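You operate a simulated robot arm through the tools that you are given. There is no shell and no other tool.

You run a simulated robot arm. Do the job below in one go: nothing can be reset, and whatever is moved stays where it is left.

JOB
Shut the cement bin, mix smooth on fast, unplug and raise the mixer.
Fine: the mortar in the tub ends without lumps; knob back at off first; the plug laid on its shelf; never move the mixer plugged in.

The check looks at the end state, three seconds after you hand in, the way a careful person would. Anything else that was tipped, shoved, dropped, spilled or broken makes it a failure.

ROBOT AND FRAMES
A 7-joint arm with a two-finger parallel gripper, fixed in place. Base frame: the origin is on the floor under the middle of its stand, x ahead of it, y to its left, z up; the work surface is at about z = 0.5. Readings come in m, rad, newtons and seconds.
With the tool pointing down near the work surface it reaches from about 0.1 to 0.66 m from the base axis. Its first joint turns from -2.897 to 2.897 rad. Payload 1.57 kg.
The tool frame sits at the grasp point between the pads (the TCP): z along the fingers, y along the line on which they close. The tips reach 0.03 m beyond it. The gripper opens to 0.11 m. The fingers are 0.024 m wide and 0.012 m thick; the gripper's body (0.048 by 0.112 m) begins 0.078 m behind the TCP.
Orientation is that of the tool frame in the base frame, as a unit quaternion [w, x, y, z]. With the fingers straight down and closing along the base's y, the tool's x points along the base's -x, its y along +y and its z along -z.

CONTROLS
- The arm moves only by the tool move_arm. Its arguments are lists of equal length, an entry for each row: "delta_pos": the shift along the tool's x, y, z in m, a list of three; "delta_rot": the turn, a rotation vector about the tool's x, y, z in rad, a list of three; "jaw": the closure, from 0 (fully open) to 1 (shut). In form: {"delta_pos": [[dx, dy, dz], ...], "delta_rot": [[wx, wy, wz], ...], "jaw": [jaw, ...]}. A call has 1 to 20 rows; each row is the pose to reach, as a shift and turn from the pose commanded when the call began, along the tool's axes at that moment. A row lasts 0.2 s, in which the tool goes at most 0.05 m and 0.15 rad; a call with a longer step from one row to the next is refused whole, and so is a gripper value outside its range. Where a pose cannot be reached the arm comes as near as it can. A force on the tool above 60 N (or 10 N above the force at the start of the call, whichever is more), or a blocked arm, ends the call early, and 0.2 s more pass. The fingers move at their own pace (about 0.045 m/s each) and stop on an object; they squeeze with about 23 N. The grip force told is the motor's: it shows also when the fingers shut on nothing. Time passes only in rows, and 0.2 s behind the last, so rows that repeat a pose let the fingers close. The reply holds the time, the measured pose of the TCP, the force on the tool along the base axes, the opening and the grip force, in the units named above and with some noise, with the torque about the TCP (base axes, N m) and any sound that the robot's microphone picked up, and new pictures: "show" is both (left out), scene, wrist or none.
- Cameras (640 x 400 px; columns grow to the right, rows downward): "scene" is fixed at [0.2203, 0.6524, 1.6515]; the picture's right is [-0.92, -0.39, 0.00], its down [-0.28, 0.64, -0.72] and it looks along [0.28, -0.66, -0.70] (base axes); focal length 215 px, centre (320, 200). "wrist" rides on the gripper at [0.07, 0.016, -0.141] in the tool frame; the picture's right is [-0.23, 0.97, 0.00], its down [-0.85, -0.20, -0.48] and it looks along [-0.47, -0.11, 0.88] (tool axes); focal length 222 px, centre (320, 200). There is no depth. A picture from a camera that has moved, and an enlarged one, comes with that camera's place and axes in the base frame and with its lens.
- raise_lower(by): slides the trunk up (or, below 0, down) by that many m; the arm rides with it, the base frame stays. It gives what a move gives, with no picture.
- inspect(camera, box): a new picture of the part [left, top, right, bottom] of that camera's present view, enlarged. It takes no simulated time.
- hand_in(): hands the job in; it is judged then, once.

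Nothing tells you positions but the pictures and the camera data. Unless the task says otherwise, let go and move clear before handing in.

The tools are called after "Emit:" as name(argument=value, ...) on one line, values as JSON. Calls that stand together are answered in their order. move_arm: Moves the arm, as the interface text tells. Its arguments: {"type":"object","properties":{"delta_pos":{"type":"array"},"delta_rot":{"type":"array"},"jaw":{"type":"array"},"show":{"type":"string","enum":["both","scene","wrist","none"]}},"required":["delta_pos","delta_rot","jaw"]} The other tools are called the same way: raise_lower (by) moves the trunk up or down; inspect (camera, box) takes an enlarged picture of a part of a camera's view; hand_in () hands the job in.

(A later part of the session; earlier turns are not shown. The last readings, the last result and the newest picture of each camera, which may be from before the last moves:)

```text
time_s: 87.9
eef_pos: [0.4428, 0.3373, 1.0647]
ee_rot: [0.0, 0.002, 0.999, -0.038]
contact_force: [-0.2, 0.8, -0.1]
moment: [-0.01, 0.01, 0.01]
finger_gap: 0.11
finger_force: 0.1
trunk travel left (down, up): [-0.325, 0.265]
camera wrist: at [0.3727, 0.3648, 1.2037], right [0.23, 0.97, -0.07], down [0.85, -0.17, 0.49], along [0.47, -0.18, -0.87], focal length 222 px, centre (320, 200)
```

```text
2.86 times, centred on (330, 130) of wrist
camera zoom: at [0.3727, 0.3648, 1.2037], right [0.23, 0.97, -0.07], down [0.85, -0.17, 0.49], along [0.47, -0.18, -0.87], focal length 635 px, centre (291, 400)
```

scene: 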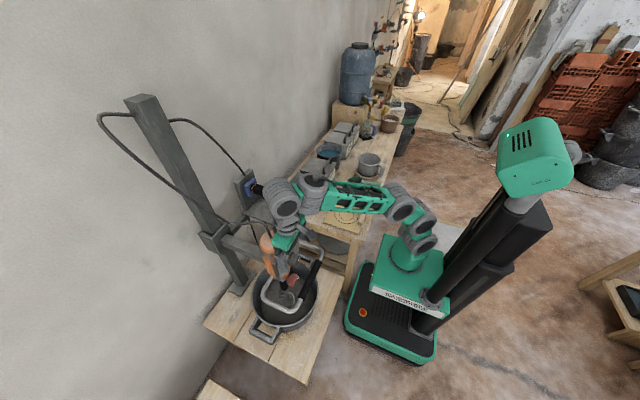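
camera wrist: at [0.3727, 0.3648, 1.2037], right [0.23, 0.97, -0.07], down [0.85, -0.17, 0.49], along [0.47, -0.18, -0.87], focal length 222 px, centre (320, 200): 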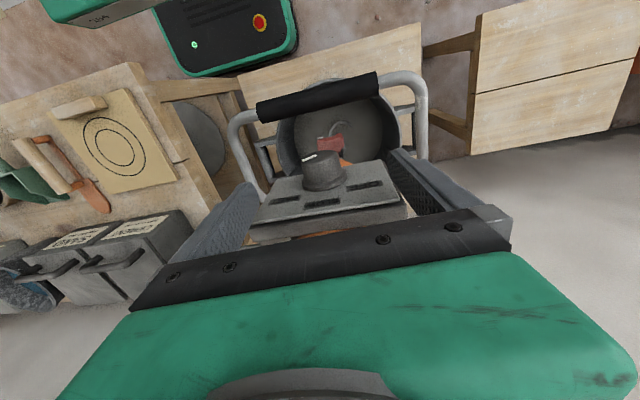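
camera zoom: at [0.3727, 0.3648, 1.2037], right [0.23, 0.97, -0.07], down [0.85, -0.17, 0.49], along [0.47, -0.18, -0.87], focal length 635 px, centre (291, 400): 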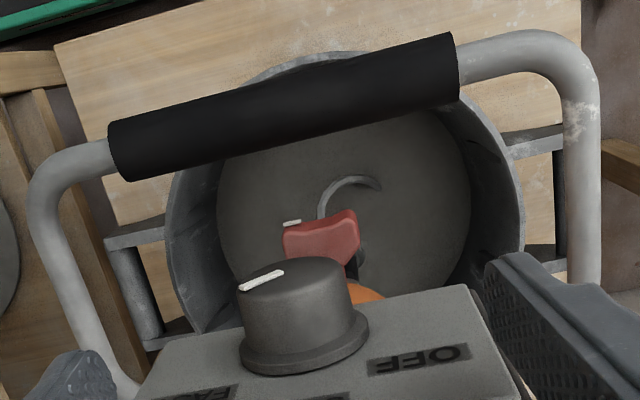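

The paddle is spinning. I'll wait a few seconds and compare the mortar's surface.

Emit:
move_arm(delta_pos=[[0, 0, 0], [0, 0, 0], [0, 0, 0], [0, 0, 0], [0, 0, 0], [0, 0, 0], [0, 0, 0], [0, 0, 0], [0, 0, 0], [0, 0, 0], [0, 0, 0], [0, 0, 0], [0, 0, 0], [0, 0, 0], [0, 0, 0], [0, 0, 0], [0, 0, 0], [0, 0, 0], [0, 0, 0], [0, 0, 0]], delta_rot=[[0, 0, 0], [0, 0, 0], [0, 0, 0], [0, 0, 0], [0, 0, 0], [0, 0, 0], [0, 0, 0], [0, 0, 0], [0, 0, 0], [0, 0, 0], [0, 0, 0], [0, 0, 0], [0, 0, 0], [0, 0, 0], [0, 0, 0], [0, 0, 0], [0, 0, 0], [0, 0, 0], [0, 0, 0], [0, 0, 0]], jaw=[0, 0, 0, 0, 0, 0, 0, 0, 0, 0, 0, 0, 0, 0, 0, 0, 0, 0, 0, 0], show="none")

Emit:
inspect(camera="scene", box=[260, 275, 315, 325])

Emit:
inspect(camera="wrist", box=[280, 80, 400, 160])

```text
time_s: 92.1
eef_pos: [0.4424, 0.3368, 1.0638]
ee_rot: [0.0, 0.003, 0.999, -0.039]
contact_force: [-0.3, 0.5, 0.2]
moment: [-0.02, -0.03, -0.03]
finger_gap: 0.1102
finger_force: 0.1
trunk travel left (down, up): [-0.325, 0.265]
```

```text
8.00 times, centred on (288, 300) of scene
camera zoom: at [0.2203, 0.6524, 1.6515], right [-0.92, -0.39, 0.0], down [-0.28, 0.64, -0.72], along [0.28, -0.66, -0.7], focal length 1721 px, centre (580, -600)
```

zoom: 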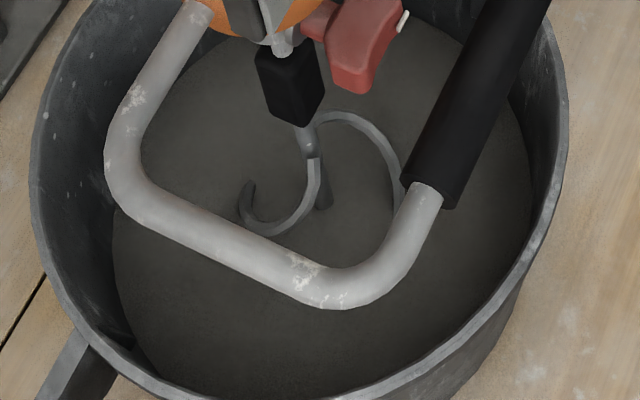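

```text
5.00 times, centred on (340, 120) of wrist
camera zoom: at [0.3728, 0.3648, 1.2035], right [0.23, 0.97, -0.07], down [0.85, -0.17, 0.49], along [0.47, -0.18, -0.87], focal length 1111 px, centre (220, 600)
```

zoom: 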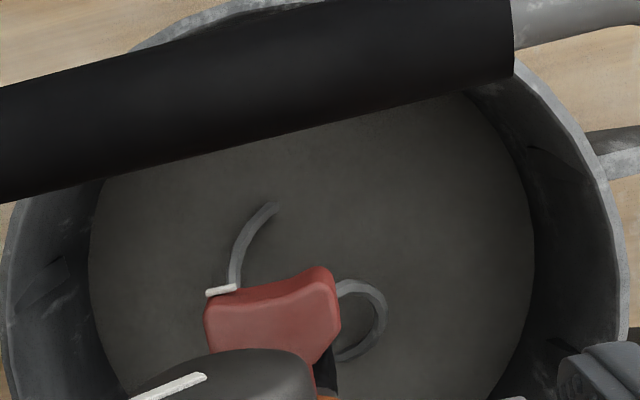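

The surface already looks uniform and darker, without the creases that it had at the start. I'll let it run a bit longer to be sure it's done.

Emit:
move_arm(delta_pos=[[0, 0, 0], [0, 0, 0], [0, 0, 0], [0, 0, 0], [0, 0, 0], [0, 0, 0], [0, 0, 0], [0, 0, 0], [0, 0, 0], [0, 0, 0], [0, 0, 0], [0, 0, 0], [0, 0, 0], [0, 0, 0], [0, 0, 0], [0, 0, 0], [0, 0, 0], [0, 0, 0], [0, 0, 0], [0, 0, 0]], delta_rot=[[0, 0, 0], [0, 0, 0], [0, 0, 0], [0, 0, 0], [0, 0, 0], [0, 0, 0], [0, 0, 0], [0, 0, 0], [0, 0, 0], [0, 0, 0], [0, 0, 0], [0, 0, 0], [0, 0, 0], [0, 0, 0], [0, 0, 0], [0, 0, 0], [0, 0, 0], [0, 0, 0], [0, 0, 0], [0, 0, 0]], jaw=[0, 0, 0, 0, 0, 0, 0, 0, 0, 0, 0, 0, 0, 0, 0, 0, 0, 0, 0, 0], show="none")

Emit:
inspect(camera="scene", box=[260, 275, 315, 325])

Emit:
move_arm(delta_pos=[[0, 0, 0], [0, 0, 0], [0, 0, 0], [0, 0, 0], [0, 0, 0], [0, 0, 0], [0, 0, 0], [0, 0, 0], [0, 0, 0], [0, 0, 0], [0, 0, 0], [0, 0, 0], [0, 0, 0], [0, 0, 0], [0, 0, 0], [0, 0, 0], [0, 0, 0], [0, 0, 0], [0, 0, 0], [0, 0, 0]], delta_rot=[[0, 0, 0], [0, 0, 0], [0, 0, 0], [0, 0, 0], [0, 0, 0], [0, 0, 0], [0, 0, 0], [0, 0, 0], [0, 0, 0], [0, 0, 0], [0, 0, 0], [0, 0, 0], [0, 0, 0], [0, 0, 0], [0, 0, 0], [0, 0, 0], [0, 0, 0], [0, 0, 0], [0, 0, 0], [0, 0, 0]], jaw=[0, 0, 0, 0, 0, 0, 0, 0, 0, 0, 0, 0, 0, 0, 0, 0, 0, 0, 0, 0], show="none")

Emit:
inspect(camera="scene", box=[260, 275, 315, 325])

Emit:
inspect(camera="wrist", box=[280, 80, 400, 160])

```text
time_s: 96.3
eef_pos: [0.4438, 0.3383, 1.0643]
ee_rot: [0.001, 0.003, 0.999, -0.039]
contact_force: [-0.3, -0.6, -0.3]
moment: [0.06, 0.02, -0.05]
finger_gap: 0.1098
finger_force: 0.1
trunk travel left (down, up): [-0.325, 0.265]
```

```text
8.00 times, centred on (288, 300) of scene
camera zoom: at [0.2203, 0.6524, 1.6515], right [-0.92, -0.39, 0.0], down [-0.28, 0.64, -0.72], along [0.28, -0.66, -0.7], focal length 1721 px, centre (580, -600)
```

zoom: 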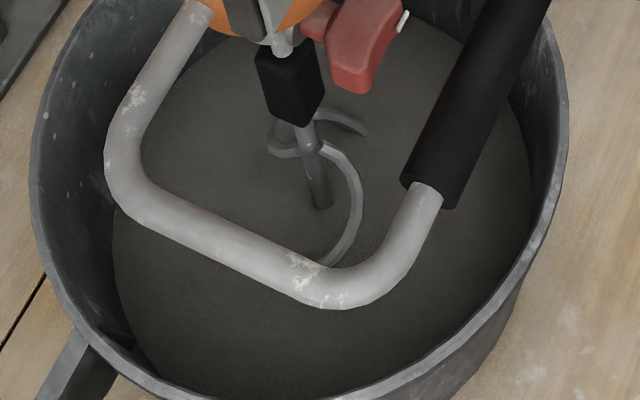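

```text
time_s: 100.5
eef_pos: [0.4437, 0.3369, 1.0646]
ee_rot: [0.001, 0.003, 0.999, -0.038]
contact_force: [0.5, 0.3, 0.3]
moment: [0.0, -0.03, 0.04]
finger_gap: 0.1101
finger_force: 0.1
trunk travel left (down, up): [-0.325, 0.265]
```

```text
8.00 times, centred on (288, 300) of scene
camera zoom: at [0.2203, 0.6524, 1.6515], right [-0.92, -0.39, 0.0], down [-0.28, 0.64, -0.72], along [0.28, -0.66, -0.7], focal length 1721 px, centre (580, -600)
```

zoom: 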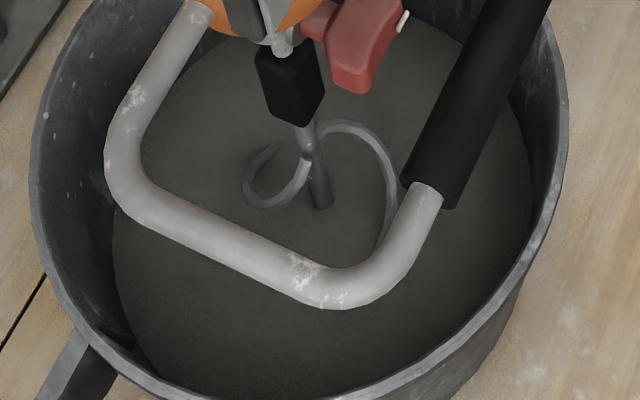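

```text
5.00 times, centred on (340, 120) of wrist
camera zoom: at [0.3728, 0.3648, 1.2035], right [0.23, 0.97, -0.07], down [0.85, -0.17, 0.49], along [0.47, -0.18, -0.87], focal length 1111 px, centre (220, 600)
```

zoom: 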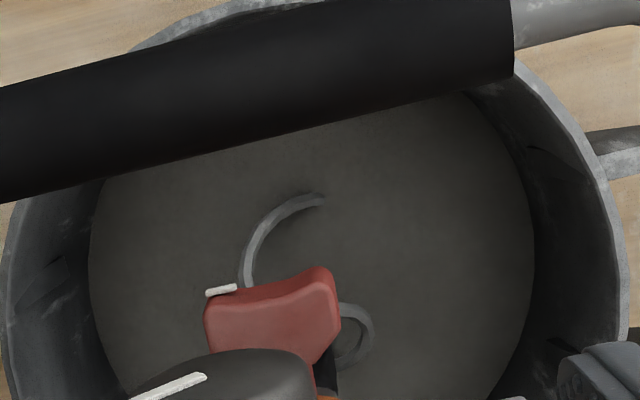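

The mortar is evenly smooth and unchanged over the last 8 seconds. Now I'll turn the knob back: descend, lean the other way, grip and stroke counterclockwise.

Emit:
move_arm(delta_pos=[[-0.001, 0, 0.03], [-0.002, -0.0006, 0.06], [-0.002, -0.0006, 0.083], [-0.002, -0.0006, 0.083], [-0.002, -0.0006, 0.083], [-0.002, -0.0006, 0.083], [-0.002, -0.0006, 0.083], [-0.002, -0.0006, 0.083], [-0.002, -0.0006, 0.083], [-0.002, -0.0006, 0.083], [-0.002, -0.0006, 0.083], [-0.002, -0.0006, 0.083], [-0.002, -0.0006, 0.083]], delta_rot=[[0, 0, 0], [0, 0, 0], [0, 0, 0], [-0.12, 0, 0], [-0.24, 0, 0], [-0.36, 0, 0], [-0.46, 0, 0], [-0.46, 0, 0], [-0.46, 0, 0], [-0.46, 0, 0], [-0.46, 0, 0], [-0.46, 0, 0], [-0.46, 0, 0]], jaw=[0, 0, 0, 0, 0, 0, 0, 0.4, 0.8, 1, 1, 1, 1], show="none")

Emit:
inspect(camera="wrist", box=[200, 80, 440, 230])

```text
time_s: 103.3
eef_pos: [0.4444, 0.3304, 0.9819]
ee_rot: [0.001, 0.002, 0.982, 0.191]
contact_force: [0.3, 1.0, 0.0]
moment: [0.0, 0.0, 0.05]
finger_gap: 0.0403
finger_force: 30.0
trunk travel left (down, up): [-0.325, 0.265]
```

```text
2.67 times, centred on (320, 155) of wrist
camera zoom: at [0.3739, 0.2933, 1.1176], right [0.23, 0.9, 0.37], down [0.85, -0.37, 0.37], along [0.47, 0.23, -0.85], focal length 592 px, centre (320, 320)
```

zoom: 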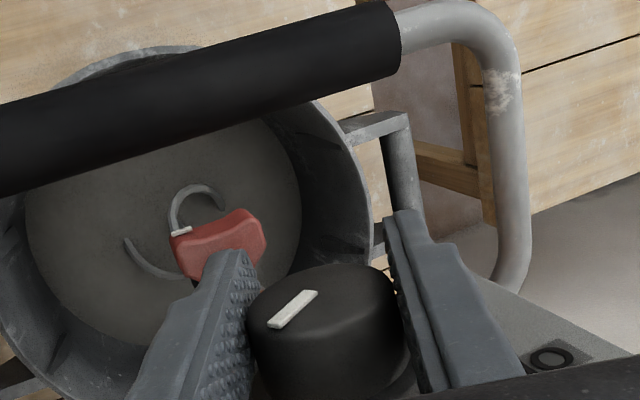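

Perfectly centred, with no side force. Turning counterclockwise 33 degrees.

Emit:
move_arm(delta_pos=[[0, 0, 0], [0, 0, 0], [0, 0, 0], [0, 0, 0], [0, 0, 0], [0, 0, 0], [0, 0, 0]], delta_rot=[[0.09, 0, 0], [0.18, 0, 0], [0.27, 0, 0], [0.36, 0, 0], [0.45, 0, 0], [0.53, 0, 0], [0.59, 0, 0]], jaw=[1, 1, 1, 1, 1, 1, 1], show="none")

Emit:
inspect(camera="wrist", box=[200, 80, 440, 230])

```text
time_s: 104.9
eef_pos: [0.4432, 0.3292, 0.9816]
ee_rot: [0.001, 0.003, 0.995, -0.103]
contact_force: [-1.6, -13.3, 1.9]
moment: [0.02, 0.6, -0.12]
finger_gap: 0.0403
finger_force: 45.7
out of reach, approached as far as the arm can: row 5
trunk travel left (down, up): [-0.325, 0.265]
```

```text
2.67 times, centred on (320, 155) of wrist
camera zoom: at [0.3741, 0.3751, 1.1151], right [0.23, 0.95, -0.2], down [0.85, -0.1, 0.51], along [0.47, -0.29, -0.84], focal length 592 px, centre (320, 320)
```

zoom: 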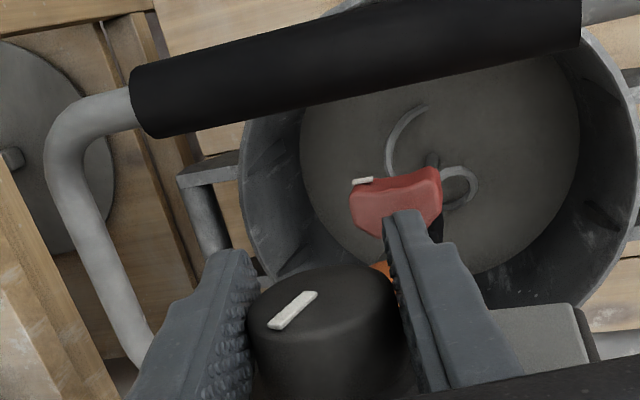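

No slip: the knob turned with the hand, to just past halfway to SLOW. Open, swing back, grip and stroke again.

Emit:
move_arm(delta_pos=[[0, 0, 0], [0, 0, 0], [0, 0, 0], [0, 0, 0], [0, 0, 0], [0, 0, 0], [0, 0, 0], [0, 0, 0], [0, 0, 0], [0, 0, 0], [0, 0, 0], [0, 0, 0], [0, 0, 0], [0, 0, 0]], delta_rot=[[0, 0, 0], [0, 0, 0], [0, 0, 0], [0, 0, 0], [-0.13, 0, 0], [-0.26, 0, 0], [-0.39, 0, 0], [-0.52, 0, 0], [-0.59, 0, 0], [-0.59, 0, 0], [-0.59, 0, 0], [-0.59, 0, 0], [-0.59, 0, 0], [-0.59, 0, 0]], jaw=[0.4, 0, 0, 0, 0, 0, 0, 0, 0, 0.4, 0.8, 1, 1, 1], show="none")

Emit:
inspect(camera="wrist", box=[200, 80, 440, 230])

```text
time_s: 107.9
eef_pos: [0.4444, 0.3287, 0.9804]
ee_rot: [0.001, 0.003, 0.982, 0.19]
contact_force: [-1.6, -12.2, -4.1]
moment: [-0.01, 0.0, -0.2]
finger_gap: 0.0408
finger_force: 19.5
out of reach, approached as far as the arm can: row 6
trunk travel left (down, up): [-0.325, 0.265]
```

```text
2.67 times, centred on (320, 155) of wrist
camera zoom: at [0.374, 0.2924, 1.1167], right [0.23, 0.9, 0.36], down [0.85, -0.37, 0.37], along [0.47, 0.22, -0.86], focal length 592 px, centre (320, 320)
```

zoom: 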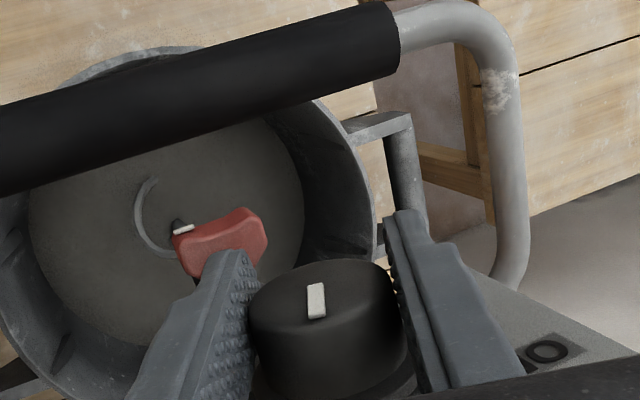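

The pointer sits between FAST and SLOW, nearer SLOW. I'm gripping again; next stroke.

Emit:
move_arm(delta_pos=[[0, -0.001, 0], [0, -0.001, 0], [0, -0.001, 0], [0, -0.001, 0], [0, -0.001, 0], [0, -0.001, 0], [0, -0.001, 0], [0, -0.001, 0], [0, -0.001, 0], [0, -0.001, 0], [0, -0.001, 0]], delta_rot=[[0.09, 0, 0], [0.18, 0, 0], [0.27, 0, 0], [0.36, 0, 0], [0.45, 0, 0], [0.53, 0, 0], [0.59, 0, 0], [0.59, 0, 0], [0.59, 0, 0], [0.59, 0, 0], [0.59, 0, 0]], jaw=[1, 1, 1, 1, 1, 1, 1, 0.4, 0, 0, 0], show="none")

Emit:
inspect(camera="wrist", box=[200, 80, 440, 230])

```text
time_s: 110.3
eef_pos: [0.4347, 0.3503, 0.9758]
ee_rot: [-0.033, 0.003, 0.998, -0.051]
contact_force: [-0.4, -0.6, -0.5]
moment: [-0.01, -0.02, -0.03]
finger_gap: 0.11
finger_force: 0.0
out of reach, approached as far as the arm can: row 5, 6, 7, 8, 9
trunk travel left (down, up): [-0.325, 0.265]
```

```text
2.67 times, centred on (320, 155) of wrist
camera zoom: at [0.3735, 0.3826, 1.1182], right [0.23, 0.97, -0.11], down [0.88, -0.16, 0.44], along [0.41, -0.2, -0.89], focal length 592 px, centre (320, 320)
```

zoom: 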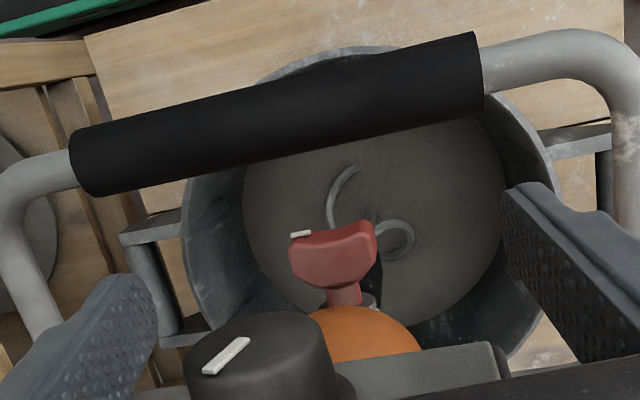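

The last stroke ran into the wrist's awkward zone and the arm wandered after letting go. I'll lift clear first, then check the knob and the mixer.

Emit:
move_arm(delta_pos=[[0, 0, -0.025], [0, 0, -0.05], [0, 0, -0.08], [0, 0, -0.1]], delta_rot=[[0, 0, 0], [0, 0, 0], [0, 0, 0], [0, 0, 0]], jaw=[0, 0, 0, 0], show="none")

Emit:
inspect(camera="wrist", box=[200, 80, 440, 230])

Emit:
inspect(camera="scene", box=[190, 210, 330, 310])

```text
time_s: 111.3
eef_pos: [0.4392, 0.3432, 1.057]
ee_rot: [0.0, 0.003, 0.995, -0.104]
contact_force: [-0.2, 0.1, -0.5]
moment: [-0.02, -0.01, -0.03]
finger_gap: 0.11
finger_force: 0.1
out of reach, approached as far as the arm can: row 3, 4
trunk travel left (down, up): [-0.325, 0.265]
```

```text
2.67 times, centred on (320, 155) of wrist
camera zoom: at [0.369, 0.3889, 1.1911], right [0.23, 0.95, -0.2], down [0.85, -0.1, 0.51], along [0.46, -0.29, -0.84], focal length 592 px, centre (320, 320)
```

zoom: 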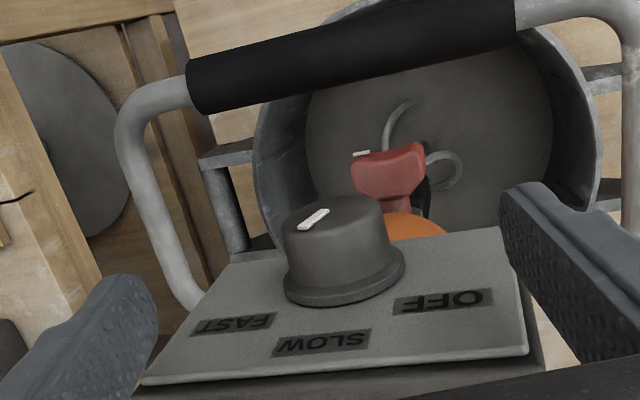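

```text
4.00 times, centred on (260, 260) of scene
camera zoom: at [0.2203, 0.6524, 1.6515], right [-0.92, -0.39, 0.0], down [-0.28, 0.64, -0.72], along [0.28, -0.66, -0.7], focal length 860 px, centre (560, -40)
```

zoom: 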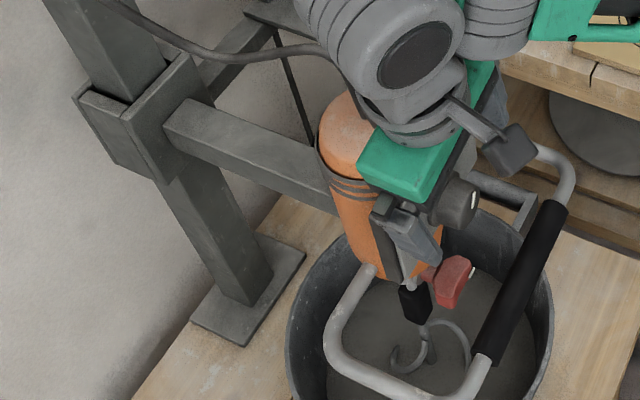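

The pointer is about midway between FAST and SLOW, so the motor is still on; the sleeve is unmoved. I'll reset the arm to its nominal posture to the right, then come back using only the lean range that behaved well.

Emit:
move_arm(delta_pos=[[0.0036, -0.0396, -0.0004], [0.0071, -0.0792, -0.0008], [0.0107, -0.1187, -0.0012], [0.0142, -0.1583, -0.0016], [0.0178, -0.1979, -0.002], [0.0178, -0.1979, -0.002]], delta_rot=[[-0.0416, 0, 0], [-0.0832, 0, 0], [-0.1248, 0, 0], [-0.1664, 0, 0], [-0.208, 0, 0], [-0.208, 0, 0]], jaw=[0, 0, 0, 0, 0, 0], show="scene")

```text
time_s: 112.7
eef_pos: [0.4227, 0.1513, 1.0988]
ee_rot: [0.0, 0.003, 1.0, 0.002]
contact_force: [-0.5, -0.7, 0.4]
moment: [0.0, -0.02, 0.0]
finger_gap: 0.11
finger_force: 0.1
trunk travel left (down, up): [-0.325, 0.265]
```

scene: 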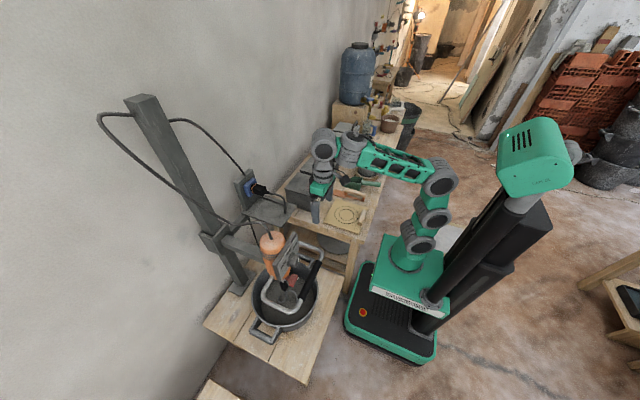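

Good posture. I'll drop the trunk 5 cm more so the forearm stays inclined, and come over the knob with a -10 degree lean.

Emit:
raise_lower(by=-0.05)

Emit:
move_arm(delta_pos=[[-0.0044, 0.0337, 0], [-0.0087, 0.0674, 0], [-0.0131, 0.101, 0.001], [-0.0174, 0.1347, 0.002], [-0.0218, 0.1684, 0.003], [-0.0218, 0.1684, 0.003]], delta_rot=[[-0.035, 0, 0], [-0.07, 0, 0], [-0.105, 0, 0], [-0.14, 0, 0], [-0.1745, 0, 0], [-0.1745, 0, 0]], jaw=[0, 0, 0, 0, 0, 0])

```text
time_s: 113.6
eef_pos: [0.4226, 0.1527, 1.0489]
ee_rot: [0.0, 0.002, 1.0, 0.001]
contact_force: [0.1, -0.3, 0.4]
moment: [0.0, 0.01, 0.02]
finger_gap: 0.11
finger_force: 0.0
trunk travel left (down, up): [-0.275, 0.315]
```

```text
time_s: 115.0
eef_pos: [0.4466, 0.3209, 1.0455]
ee_rot: [0.001, 0.003, 0.996, 0.089]
contact_force: [0.9, -0.1, -0.1]
moment: [-0.01, 0.04, 0.0]
finger_gap: 0.1099
finger_force: 0.0
trunk travel left (down, up): [-0.275, 0.315]
camera wrist: at [0.3751, 0.3127, 1.1871], right [0.23, 0.96, 0.17], down [0.85, -0.29, 0.44], along [0.47, 0.04, -0.88], focal length 222 px, centre (320, 200)
```

scene: 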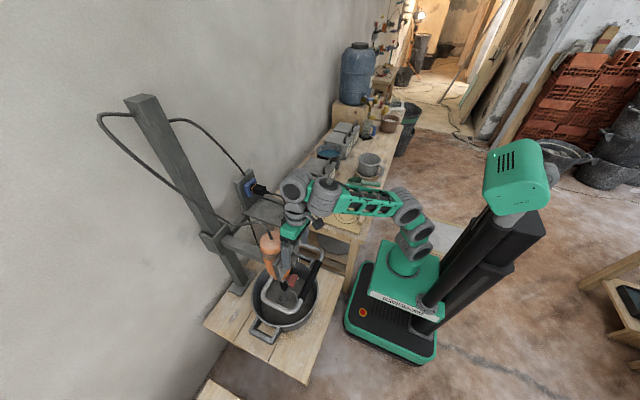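
wrist: 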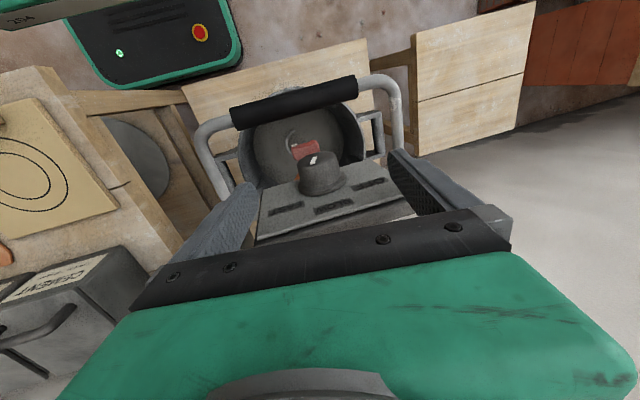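

Now descend, lean to -27 degrees, and grip.

Emit:
move_arm(delta_pos=[[0.001, -0.0005, 0.0215], [0.002, -0.001, 0.043], [0.0021, -0.0015, 0.0643], [0.0021, -0.0015, 0.0643], [0.0021, -0.0015, 0.0643], [0.0021, -0.0015, 0.0643], [0.0021, -0.0015, 0.0643], [0.0021, -0.0015, 0.0643], [0.0021, -0.0015, 0.0643], [0.0021, -0.0015, 0.0643], [0.0021, -0.0015, 0.0643], [0.0021, -0.0015, 0.0643]], delta_rot=[[0, 0, 0], [0, 0, 0], [0, 0, 0], [-0.1, 0, 0], [-0.2, 0, 0], [-0.29, 0, 0], [-0.29, 0, 0], [-0.29, 0, 0], [-0.29, 0, 0], [-0.29, 0, 0], [-0.29, 0, 0], [-0.29, 0, 0]], jaw=[0, 0, 0, 0, 0, 0, 0, 0.4, 0.8, 1, 1, 1], show="none")

Emit:
inspect(camera="wrist", box=[200, 80, 440, 230])

```text
time_s: 117.6
eef_pos: [0.4444, 0.329, 0.9827]
ee_rot: [0.002, 0.004, 0.973, 0.231]
contact_force: [-8.7, -20.2, -4.9]
moment: [-0.07, 0.53, -0.35]
finger_gap: 0.0398
finger_force: 19.5
trunk travel left (down, up): [-0.275, 0.315]
```

```text
2.67 times, centred on (320, 155) of wrist
camera zoom: at [0.372, 0.28, 1.1157], right [0.23, 0.87, 0.44], down [0.85, -0.4, 0.34], along [0.47, 0.29, -0.83], focal length 592 px, centre (320, 320)
```

zoom: 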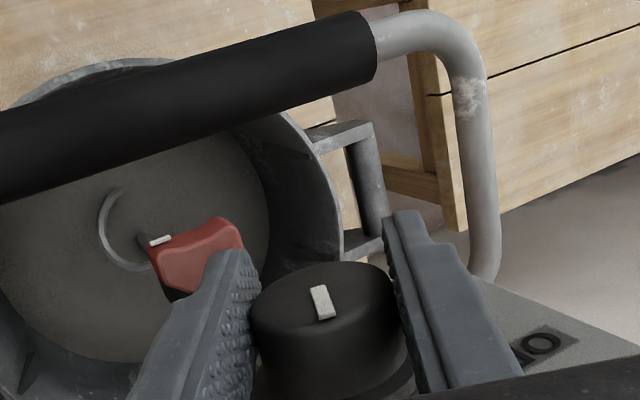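

Emit:
move_arm(delta_pos=[[0, -0.0015, 0], [0, -0.002, 0], [0, -0.002, 0], [0, -0.002, 0], [0, -0.002, 0], [0, -0.002, 0]], delta_rot=[[0, 0, 0], [0.08, 0, 0], [0.16, 0, 0], [0.24, 0, 0], [0.32, 0, 0], [0.37, 0, 0]], jaw=[1, 1, 1, 1, 1, 1], show="none")

Emit:
inspect(camera="wrist", box=[200, 80, 440, 230])

```text
time_s: 119.0
eef_pos: [0.4428, 0.3284, 0.9823]
ee_rot: [0.001, 0.002, 0.999, 0.048]
contact_force: [3.1, 8.6, 4.7]
moment: [0.06, 0.31, 0.33]
finger_gap: 0.0399
finger_force: 44.7
trunk travel left (down, up): [-0.275, 0.315]
```

```text
2.67 times, centred on (320, 155) of wrist
camera zoom: at [0.3721, 0.3327, 1.1236], right [0.23, 0.97, 0.09], down [0.85, -0.25, 0.46], along [0.47, -0.03, -0.88], focal length 592 px, centre (320, 320)
```

zoom: 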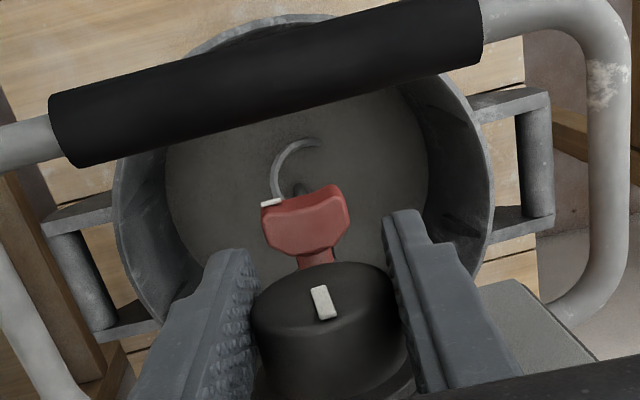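

The knob is now at about SLOW, with no slip. Same cycle again: open, lean back, grip, stroke.

Emit:
move_arm(delta_pos=[[0, 0, 0], [0, 0, 0], [0, 0, 0], [0, 0, 0], [0, 0, 0], [0, 0, 0], [0, 0, 0], [0, 0, 0], [0, 0, 0], [0, 0, 0], [0, 0, 0], [0, 0, 0], [0, 0, 0], [0, 0, 0], [0, 0, 0], [0, 0, 0], [0, 0, 0], [0, 0, 0]], delta_rot=[[0, 0, 0], [0, 0, 0], [0, 0, 0], [0, 0, 0], [-0.13, 0, 0], [-0.26, 0, 0], [-0.37, 0, 0], [-0.37, 0, 0], [-0.37, 0, 0], [-0.37, 0, 0], [-0.37, 0, 0], [-0.37, 0, 0], [-0.37, 0, 0], [-0.28, 0, 0], [-0.2, 0, 0], [-0.12, 0, 0], [-0.04, 0, 0], [0, 0, 0]], jaw=[0.4, 0, 0, 0, 0, 0, 0, 0, 0.4, 0.8, 1, 1, 1, 1, 1, 1, 1, 1], show="none")

Emit:
inspect(camera="wrist", box=[200, 80, 440, 230])

```text
time_s: 122.8
eef_pos: [0.4418, 0.3289, 0.9826]
ee_rot: [0.0, 0.002, 0.999, 0.048]
contact_force: [5.0, 8.6, 3.9]
moment: [0.05, 0.21, 0.32]
finger_gap: 0.0398
finger_force: 45.0
trunk travel left (down, up): [-0.275, 0.315]
```

```text
2.67 times, centred on (320, 155) of wrist
camera zoom: at [0.3721, 0.3327, 1.1234], right [0.23, 0.97, 0.09], down [0.85, -0.25, 0.46], along [0.47, -0.03, -0.88], focal length 592 px, centre (320, 320)
```

zoom: 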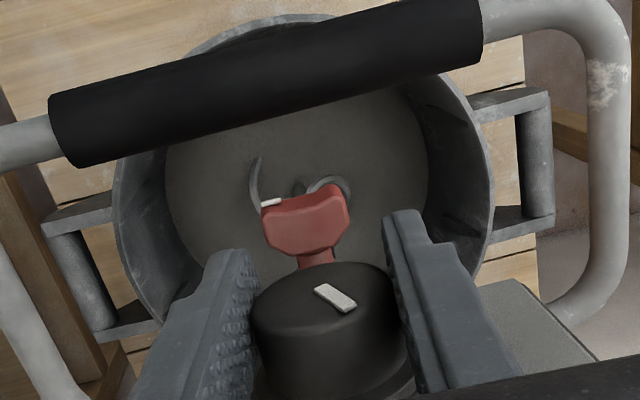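

The pointer is now about halfway from SLOW to OFF. Another cycle.

Emit:
move_arm(delta_pos=[[0, 0, 0], [0, 0, 0], [0, 0, 0], [0, 0, 0], [0, 0, 0], [0, 0, 0], [0, 0, 0], [0, 0, 0], [0, 0, 0], [0, 0, 0], [0, 0, 0], [0, 0, 0], [0, 0, 0], [0, 0, 0], [0, 0, 0], [0, 0, 0], [0, 0, 0], [0, 0, 0]], delta_rot=[[0, 0, 0], [0, 0, 0], [0, 0, 0], [0, 0, 0], [-0.13, 0, 0], [-0.26, 0, 0], [-0.37, 0, 0], [-0.37, 0, 0], [-0.37, 0, 0], [-0.37, 0, 0], [-0.37, 0, 0], [-0.37, 0, 0], [-0.37, 0, 0], [-0.28, 0, 0], [-0.2, 0, 0], [-0.12, 0, 0], [-0.04, 0, 0], [0, 0, 0]], jaw=[0.4, 0, 0, 0, 0, 0, 0, 0, 0.4, 0.8, 1, 1, 1, 1, 1, 1, 1, 1], show="none")

Emit:
inspect(camera="wrist", box=[200, 80, 440, 230])

```text
time_s: 126.6
eef_pos: [0.4426, 0.3291, 0.9819]
ee_rot: [0.001, 0.002, 0.999, 0.049]
contact_force: [-2.6, 4.5, 0.9]
moment: [0.01, 1.03, 0.32]
finger_gap: 0.0396
finger_force: 44.9
trunk travel left (down, up): [-0.275, 0.315]
```

```text
2.67 times, centred on (320, 155) of wrist
camera zoom: at [0.372, 0.3328, 1.1232], right [0.23, 0.97, 0.09], down [0.85, -0.25, 0.46], along [0.47, -0.03, -0.88], focal length 592 px, centre (320, 320)
```

zoom: 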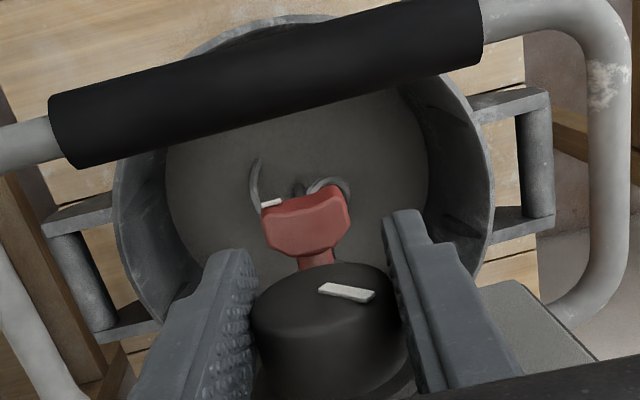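

The paddle has stopped turning (same orientation as before), but the pointer isn't fully at OFF yet. One more, slightly shorter stroke.

Emit:
move_arm(delta_pos=[[0, 0, 0], [0, 0, 0], [0, 0, 0], [0, 0, 0], [0, 0, 0], [0, 0, 0], [0, 0, 0], [0, 0, 0], [0, 0, 0], [0, 0, 0], [0, 0, 0], [0, 0, 0], [0, 0, 0], [0, 0, 0], [0, 0, 0], [0, 0, 0], [0, 0, 0], [0, 0, 0]], delta_rot=[[0, 0, 0], [0, 0, 0], [0, 0, 0], [0, 0, 0], [-0.13, 0, 0], [-0.26, 0, 0], [-0.37, 0, 0], [-0.37, 0, 0], [-0.37, 0, 0], [-0.37, 0, 0], [-0.37, 0, 0], [-0.37, 0, 0], [-0.37, 0, 0], [-0.3, 0, 0], [-0.24, 0, 0], [-0.18, 0, 0], [-0.12, 0, 0], [-0.12, 0, 0]], jaw=[0.4, 0, 0, 0, 0, 0, 0, 0, 0.4, 0.8, 1, 1, 1, 1, 1, 1, 1, 1], show="none")

Emit:
inspect(camera="wrist", box=[200, 80, 440, 230])

```text
time_s: 130.4
eef_pos: [0.4427, 0.3289, 0.983]
ee_rot: [0.001, 0.002, 0.994, 0.108]
contact_force: [-4.7, 3.9, 4.2]
moment: [0.55, 0.08, 0.21]
finger_gap: 0.0396
finger_force: 45.4
trunk travel left (down, up): [-0.275, 0.315]
```

```text
2.67 times, centred on (320, 155) of wrist
camera zoom: at [0.3716, 0.3152, 1.1227], right [0.23, 0.95, 0.21], down [0.85, -0.3, 0.43], along [0.47, 0.08, -0.88], focal length 592 px, centre (320, 320)
```

zoom: 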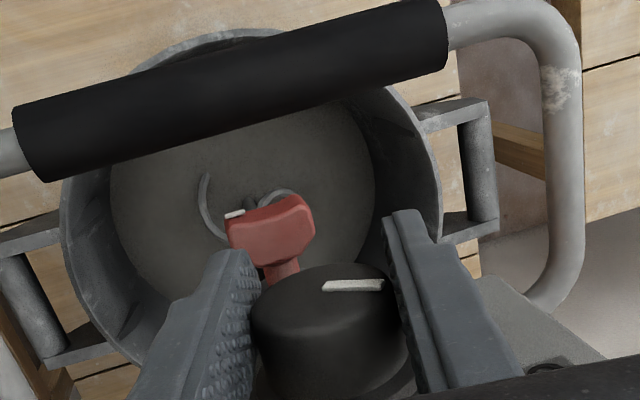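

The pointer reads about 28–30 degrees above horizontal on the OFF side. I'll release, lift away and check it against the OFF label.

Emit:
move_arm(delta_pos=[[0, 0, 0], [0, 0, 0], [0, 0, 0], [0, 0, 0], [0.002, 0, -0.025], [0.002, 0, -0.05], [0.002, 0, -0.075], [0.002, 0, -0.08]], delta_rot=[[0, 0, 0], [0, 0, 0], [0, 0, 0], [0, 0, 0], [0, 0, 0], [0, 0, 0], [0, 0, 0], [0, 0, 0]], jaw=[0.4, 0, 0, 0, 0, 0, 0, 0], show="none")

Emit:
inspect(camera="wrist", box=[220, 80, 420, 210])

Emit:
inspect(camera="scene", box=[260, 275, 315, 325])

Emit:
inspect(camera="scene", box=[190, 210, 330, 310])

```text
time_s: 132.2
eef_pos: [0.4411, 0.3115, 1.0586]
ee_rot: [0.001, 0.002, 0.994, 0.108]
contact_force: [0.8, -0.3, 0.3]
moment: [-0.02, -0.01, 0.02]
finger_gap: 0.1102
finger_force: 0.2
trunk travel left (down, up): [-0.275, 0.315]
```

```text
3.08 times, centred on (320, 145) of wrist
camera zoom: at [0.3696, 0.2982, 1.1996], right [0.23, 0.95, 0.21], down [0.85, -0.3, 0.43], along [0.47, 0.08, -0.88], focal length 684 px, centre (320, 369)
```

zoom: 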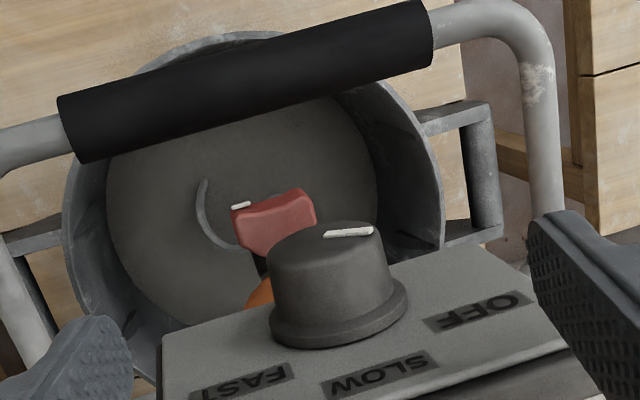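

```text
8.00 times, centred on (288, 300) of scene
camera zoom: at [0.2203, 0.6524, 1.6515], right [-0.92, -0.39, 0.0], down [-0.28, 0.64, -0.72], along [0.28, -0.66, -0.7], focal length 1721 px, centre (580, -600)
```

zoom: 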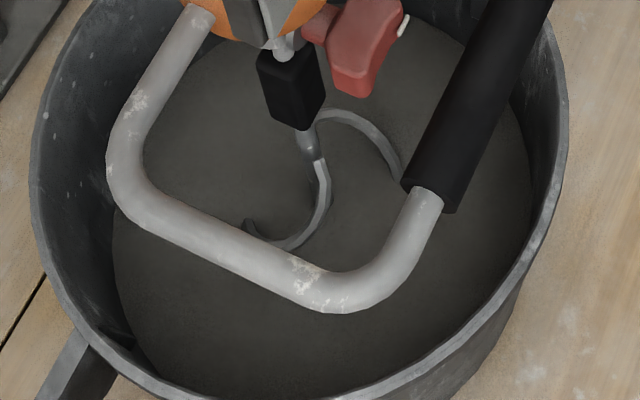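

```text
4.00 times, centred on (260, 260) of scene
camera zoom: at [0.2203, 0.6524, 1.6515], right [-0.92, -0.39, 0.0], down [-0.28, 0.64, -0.72], along [0.28, -0.66, -0.7], focal length 860 px, centre (560, -40)
```

zoom: 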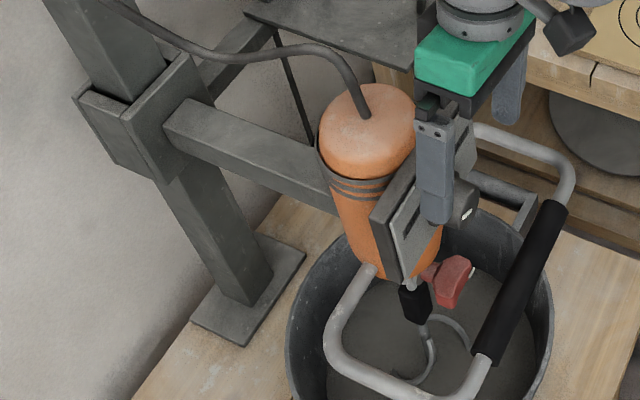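

The knob points to OFF, the paddle is still and the mortar is smooth; the sleeve and handle are where they were. Now for unplugging: I'll move to the right in the tool-down posture, then tilt forward toward the socket.

Emit:
move_arm(delta_pos=[[0, 0, -0.02], [0, -0.036, -0.04], [0, -0.072, -0.058], [0, -0.108, -0.076], [0, -0.1434, -0.093], [0, -0.1434, -0.093]], delta_rot=[[0, 0, 0], [0.054, 0, 0], [0.108, 0, 0], [0.162, 0, 0], [0.217, 0, 0], [0.217, 0, 0]], jaw=[0, 0, 0.3, 0.3, 0.3, 0.3], show="none")

```text
time_s: 133.6
eef_pos: [0.4396, 0.151, 1.1187]
ee_rot: [0.001, 0.002, 1.0, 0.0]
contact_force: [0.4, -0.3, 0.4]
moment: [0.0, 0.01, -0.01]
finger_gap: 0.0771
finger_force: 0.1
trunk travel left (down, up): [-0.275, 0.315]
```

Emit:
move_arm(delta_pos=[[-0.02, -0.008, -0.005], [-0.04, -0.017, -0.01], [-0.06, -0.025, -0.015], [-0.08, -0.033, -0.02], [-0.1, -0.042, -0.025], [-0.12, -0.05, -0.03], [-0.12, -0.05, -0.03]], delta_rot=[[0, -0.116, 0], [0, -0.233, 0], [0, -0.349, 0], [0, -0.465, 0], [0, -0.582, 0], [0, -0.698, 0], [0, -0.698, 0]], jaw=[0.3, 0.2, 0, 0, 0, 0, 0])

Emit:
inspect(camera="wrist", box=[240, 60, 400, 220])

```text
time_s: 135.2
eef_pos: [0.5572, 0.1005, 1.1499]
ee_rot: [0.343, 0.002, 0.939, -0.001]
contact_force: [0.5, -0.9, 0.3]
moment: [0.0, 0.02, 0.0]
finger_gap: 0.1102
finger_force: 0.1
trunk travel left (down, up): [-0.275, 0.315]
camera wrist: at [0.4131, 0.1179, 1.2122], right [0.18, 0.97, 0.15], down [0.34, -0.2, 0.92], along [0.92, -0.11, -0.37], focal length 222 px, centre (320, 200)
```

scene: 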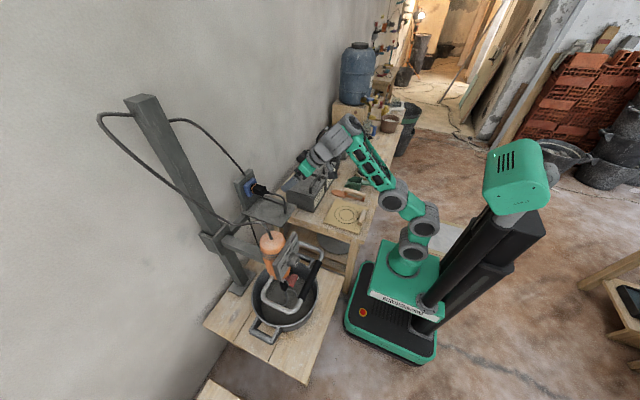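
wrist: 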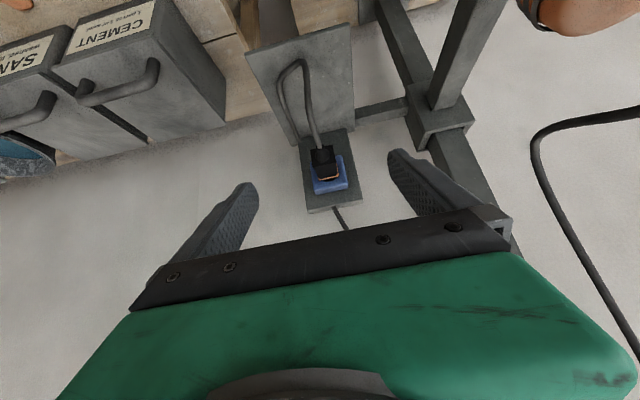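

```text
2.50 times, centred on (320, 140) of wrist
camera zoom: at [0.4131, 0.1179, 1.2122], right [0.18, 0.97, 0.15], down [0.34, -0.2, 0.92], along [0.92, -0.11, -0.37], focal length 555 px, centre (320, 350)
```

zoom: 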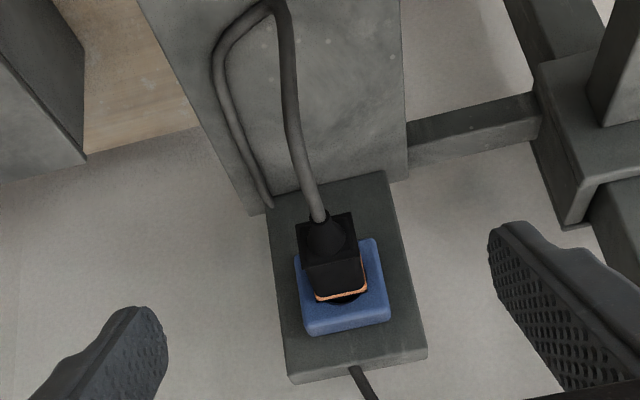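

The reach is exact here and the plug sits centred between the open fingers. I take the plug body to run from x = 0.726 (tail) to 0.785 (socket) at y = 0.095, z = 1.012, about 3.8 cm wide. I'll move to a pre-grasp point along the tool axis.

Emit:
move_arm(delta_pos=[[-0.014, -0.0012, 0.031], [-0.028, -0.0025, 0.063], [-0.042, -0.0037, 0.095], [-0.0607, -0.005, 0.1117], [-0.0607, -0.005, 0.1117]], delta_rot=[[0, 0, 0], [0, 0, 0], [0, 0, 0], [0, 0, 0], [0, 0, 0]], jaw=[0, 0, 0, 0, 0])

Emit:
inspect(camera="wrist", box=[240, 80, 400, 220])

Emit:
inspect(camera="scene", box=[230, 150, 310, 210])

```text
time_s: 136.4
eef_pos: [0.6769, 0.0947, 1.101]
ee_rot: [0.342, 0.002, 0.94, -0.001]
contact_force: [1.0, -0.3, -0.4]
moment: [0.0, -0.01, 0.02]
finger_gap: 0.1101
finger_force: 0.1
out of reach, approached as far as the arm can: row 2, 3
trunk travel left (down, up): [-0.275, 0.315]
camera wrist: at [0.5318, 0.1118, 1.1651], right [0.18, 0.97, 0.15], down [0.35, -0.2, 0.92], along [0.92, -0.11, -0.37], focal length 222 px, centre (320, 200)
```

scene: 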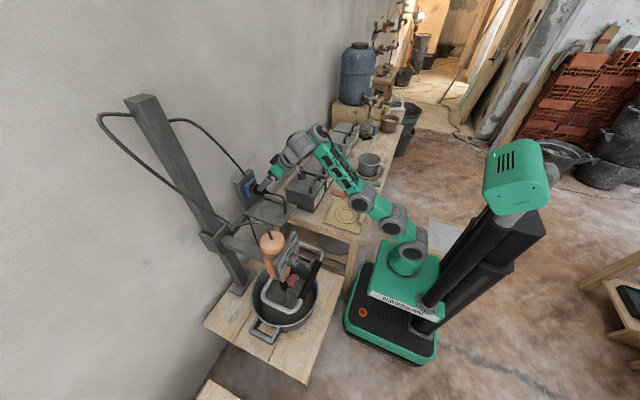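
wrist: 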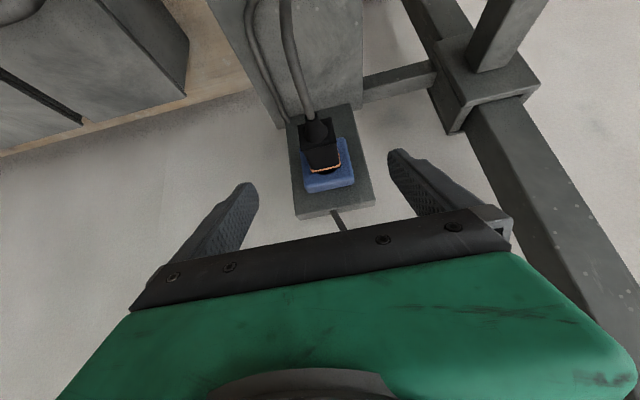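

```text
2.86 times, centred on (320, 150) of wrist
camera zoom: at [0.5318, 0.1118, 1.1651], right [0.18, 0.97, 0.15], down [0.35, -0.2, 0.92], along [0.92, -0.11, -0.37], focal length 635 px, centre (320, 343)
```

zoom: 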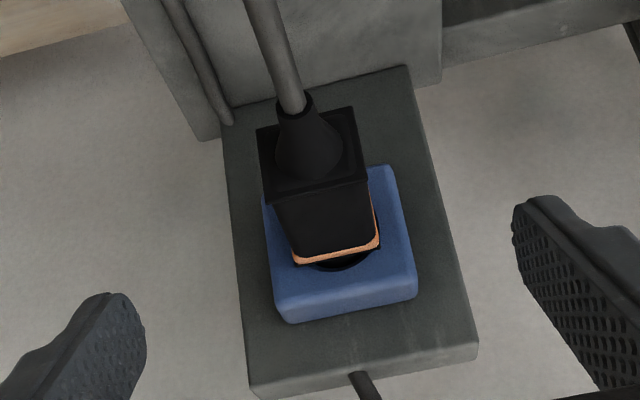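

```text
6.67 times, centred on (270, 180) of scene
camera zoom: at [0.2203, 0.6524, 1.6515], right [-0.92, -0.39, 0.0], down [-0.28, 0.64, -0.72], along [0.28, -0.66, -0.7], focal length 1434 px, centre (653, 333)
```

zoom: 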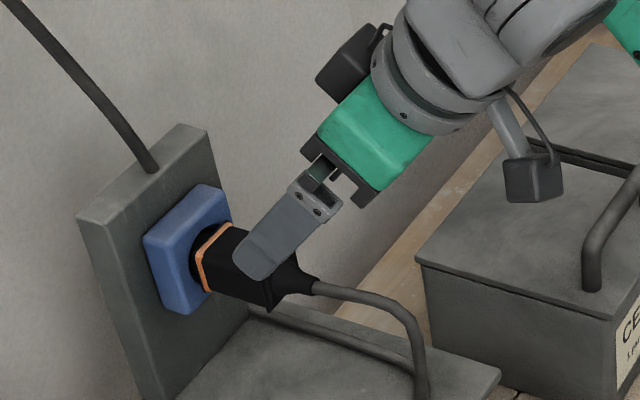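

Aligned. I'll advance along the tool axis with the fingers on either side of the plug.

Emit:
move_arm(delta_pos=[[0, 0, 0.025], [0, 0, 0.05], [0, 0, 0.075], [0, 0, 0.097]], delta_rot=[[0, 0, 0], [0, 0, 0], [0, 0, 0], [0, 0, 0]], jaw=[0, 0, 0, 0], show="none")

Emit:
inspect(camera="wrist", box=[220, 100, 420, 230])

Emit:
inspect(camera="scene", box=[230, 150, 310, 210])

```text
time_s: 137.4
eef_pos: [0.7243, 0.0943, 1.0448]
ee_rot: [0.34, 0.002, 0.94, 0.001]
contact_force: [-0.2, 0.4, -0.8]
moment: [-0.02, 0.0, 0.01]
finger_gap: 0.1098
finger_force: 0.1
out of reach, approached as far as the arm can: row 4
trunk travel left (down, up): [-0.275, 0.315]
```

```text
3.08 times, centred on (320, 165) of wrist
camera zoom: at [0.5798, 0.1109, 1.1082], right [0.18, 0.97, 0.15], down [0.35, -0.2, 0.91], along [0.92, -0.11, -0.38], focal length 684 px, centre (320, 308)
```

zoom: 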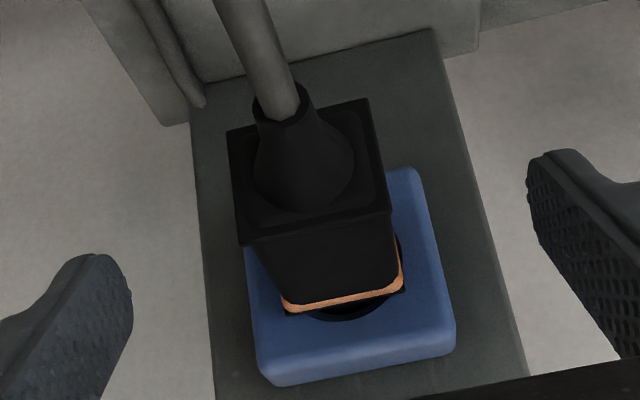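

```text
6.67 times, centred on (270, 180) of scene
camera zoom: at [0.2203, 0.6524, 1.6515], right [-0.92, -0.39, 0.0], down [-0.28, 0.64, -0.72], along [0.28, -0.66, -0.7], focal length 1434 px, centre (653, 333)
```

zoom: 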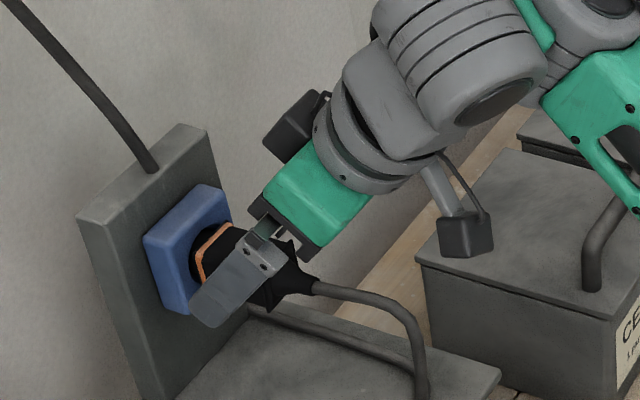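

The plug's rear flange is at x = 0.728 and its body reaches x = 0.77; I need about 2 cm more depth, but the arm is near its reach limit. Raising the trunk a little brings the shoulder closer in height, so I'll back out slightly, raise it, and come in again.

Emit:
move_arm(delta_pos=[[0, 0, -0.025], [0, 0, -0.05]], delta_rot=[[0, 0, 0], [0, 0, 0]], jaw=[0, 0], show="none")

Emit:
raise_lower(by=0.06)

```text
time_s: 138.0
eef_pos: [0.6908, 0.094, 1.0838]
ee_rot: [0.343, 0.004, 0.939, -0.002]
contact_force: [0.6, 0.9, -0.2]
moment: [0.04, 0.01, -0.02]
finger_gap: 0.1102
finger_force: 0.1
trunk travel left (down, up): [-0.275, 0.315]
```

```text
time_s: 139.0
eef_pos: [0.6932, 0.0926, 1.1443]
ee_rot: [0.343, 0.003, 0.939, -0.001]
contact_force: [0.3, 0.3, -0.8]
moment: [0.03, 0.0, -0.01]
finger_gap: 0.1099
finger_force: 0.1
trunk travel left (down, up): [-0.335, 0.255]
```

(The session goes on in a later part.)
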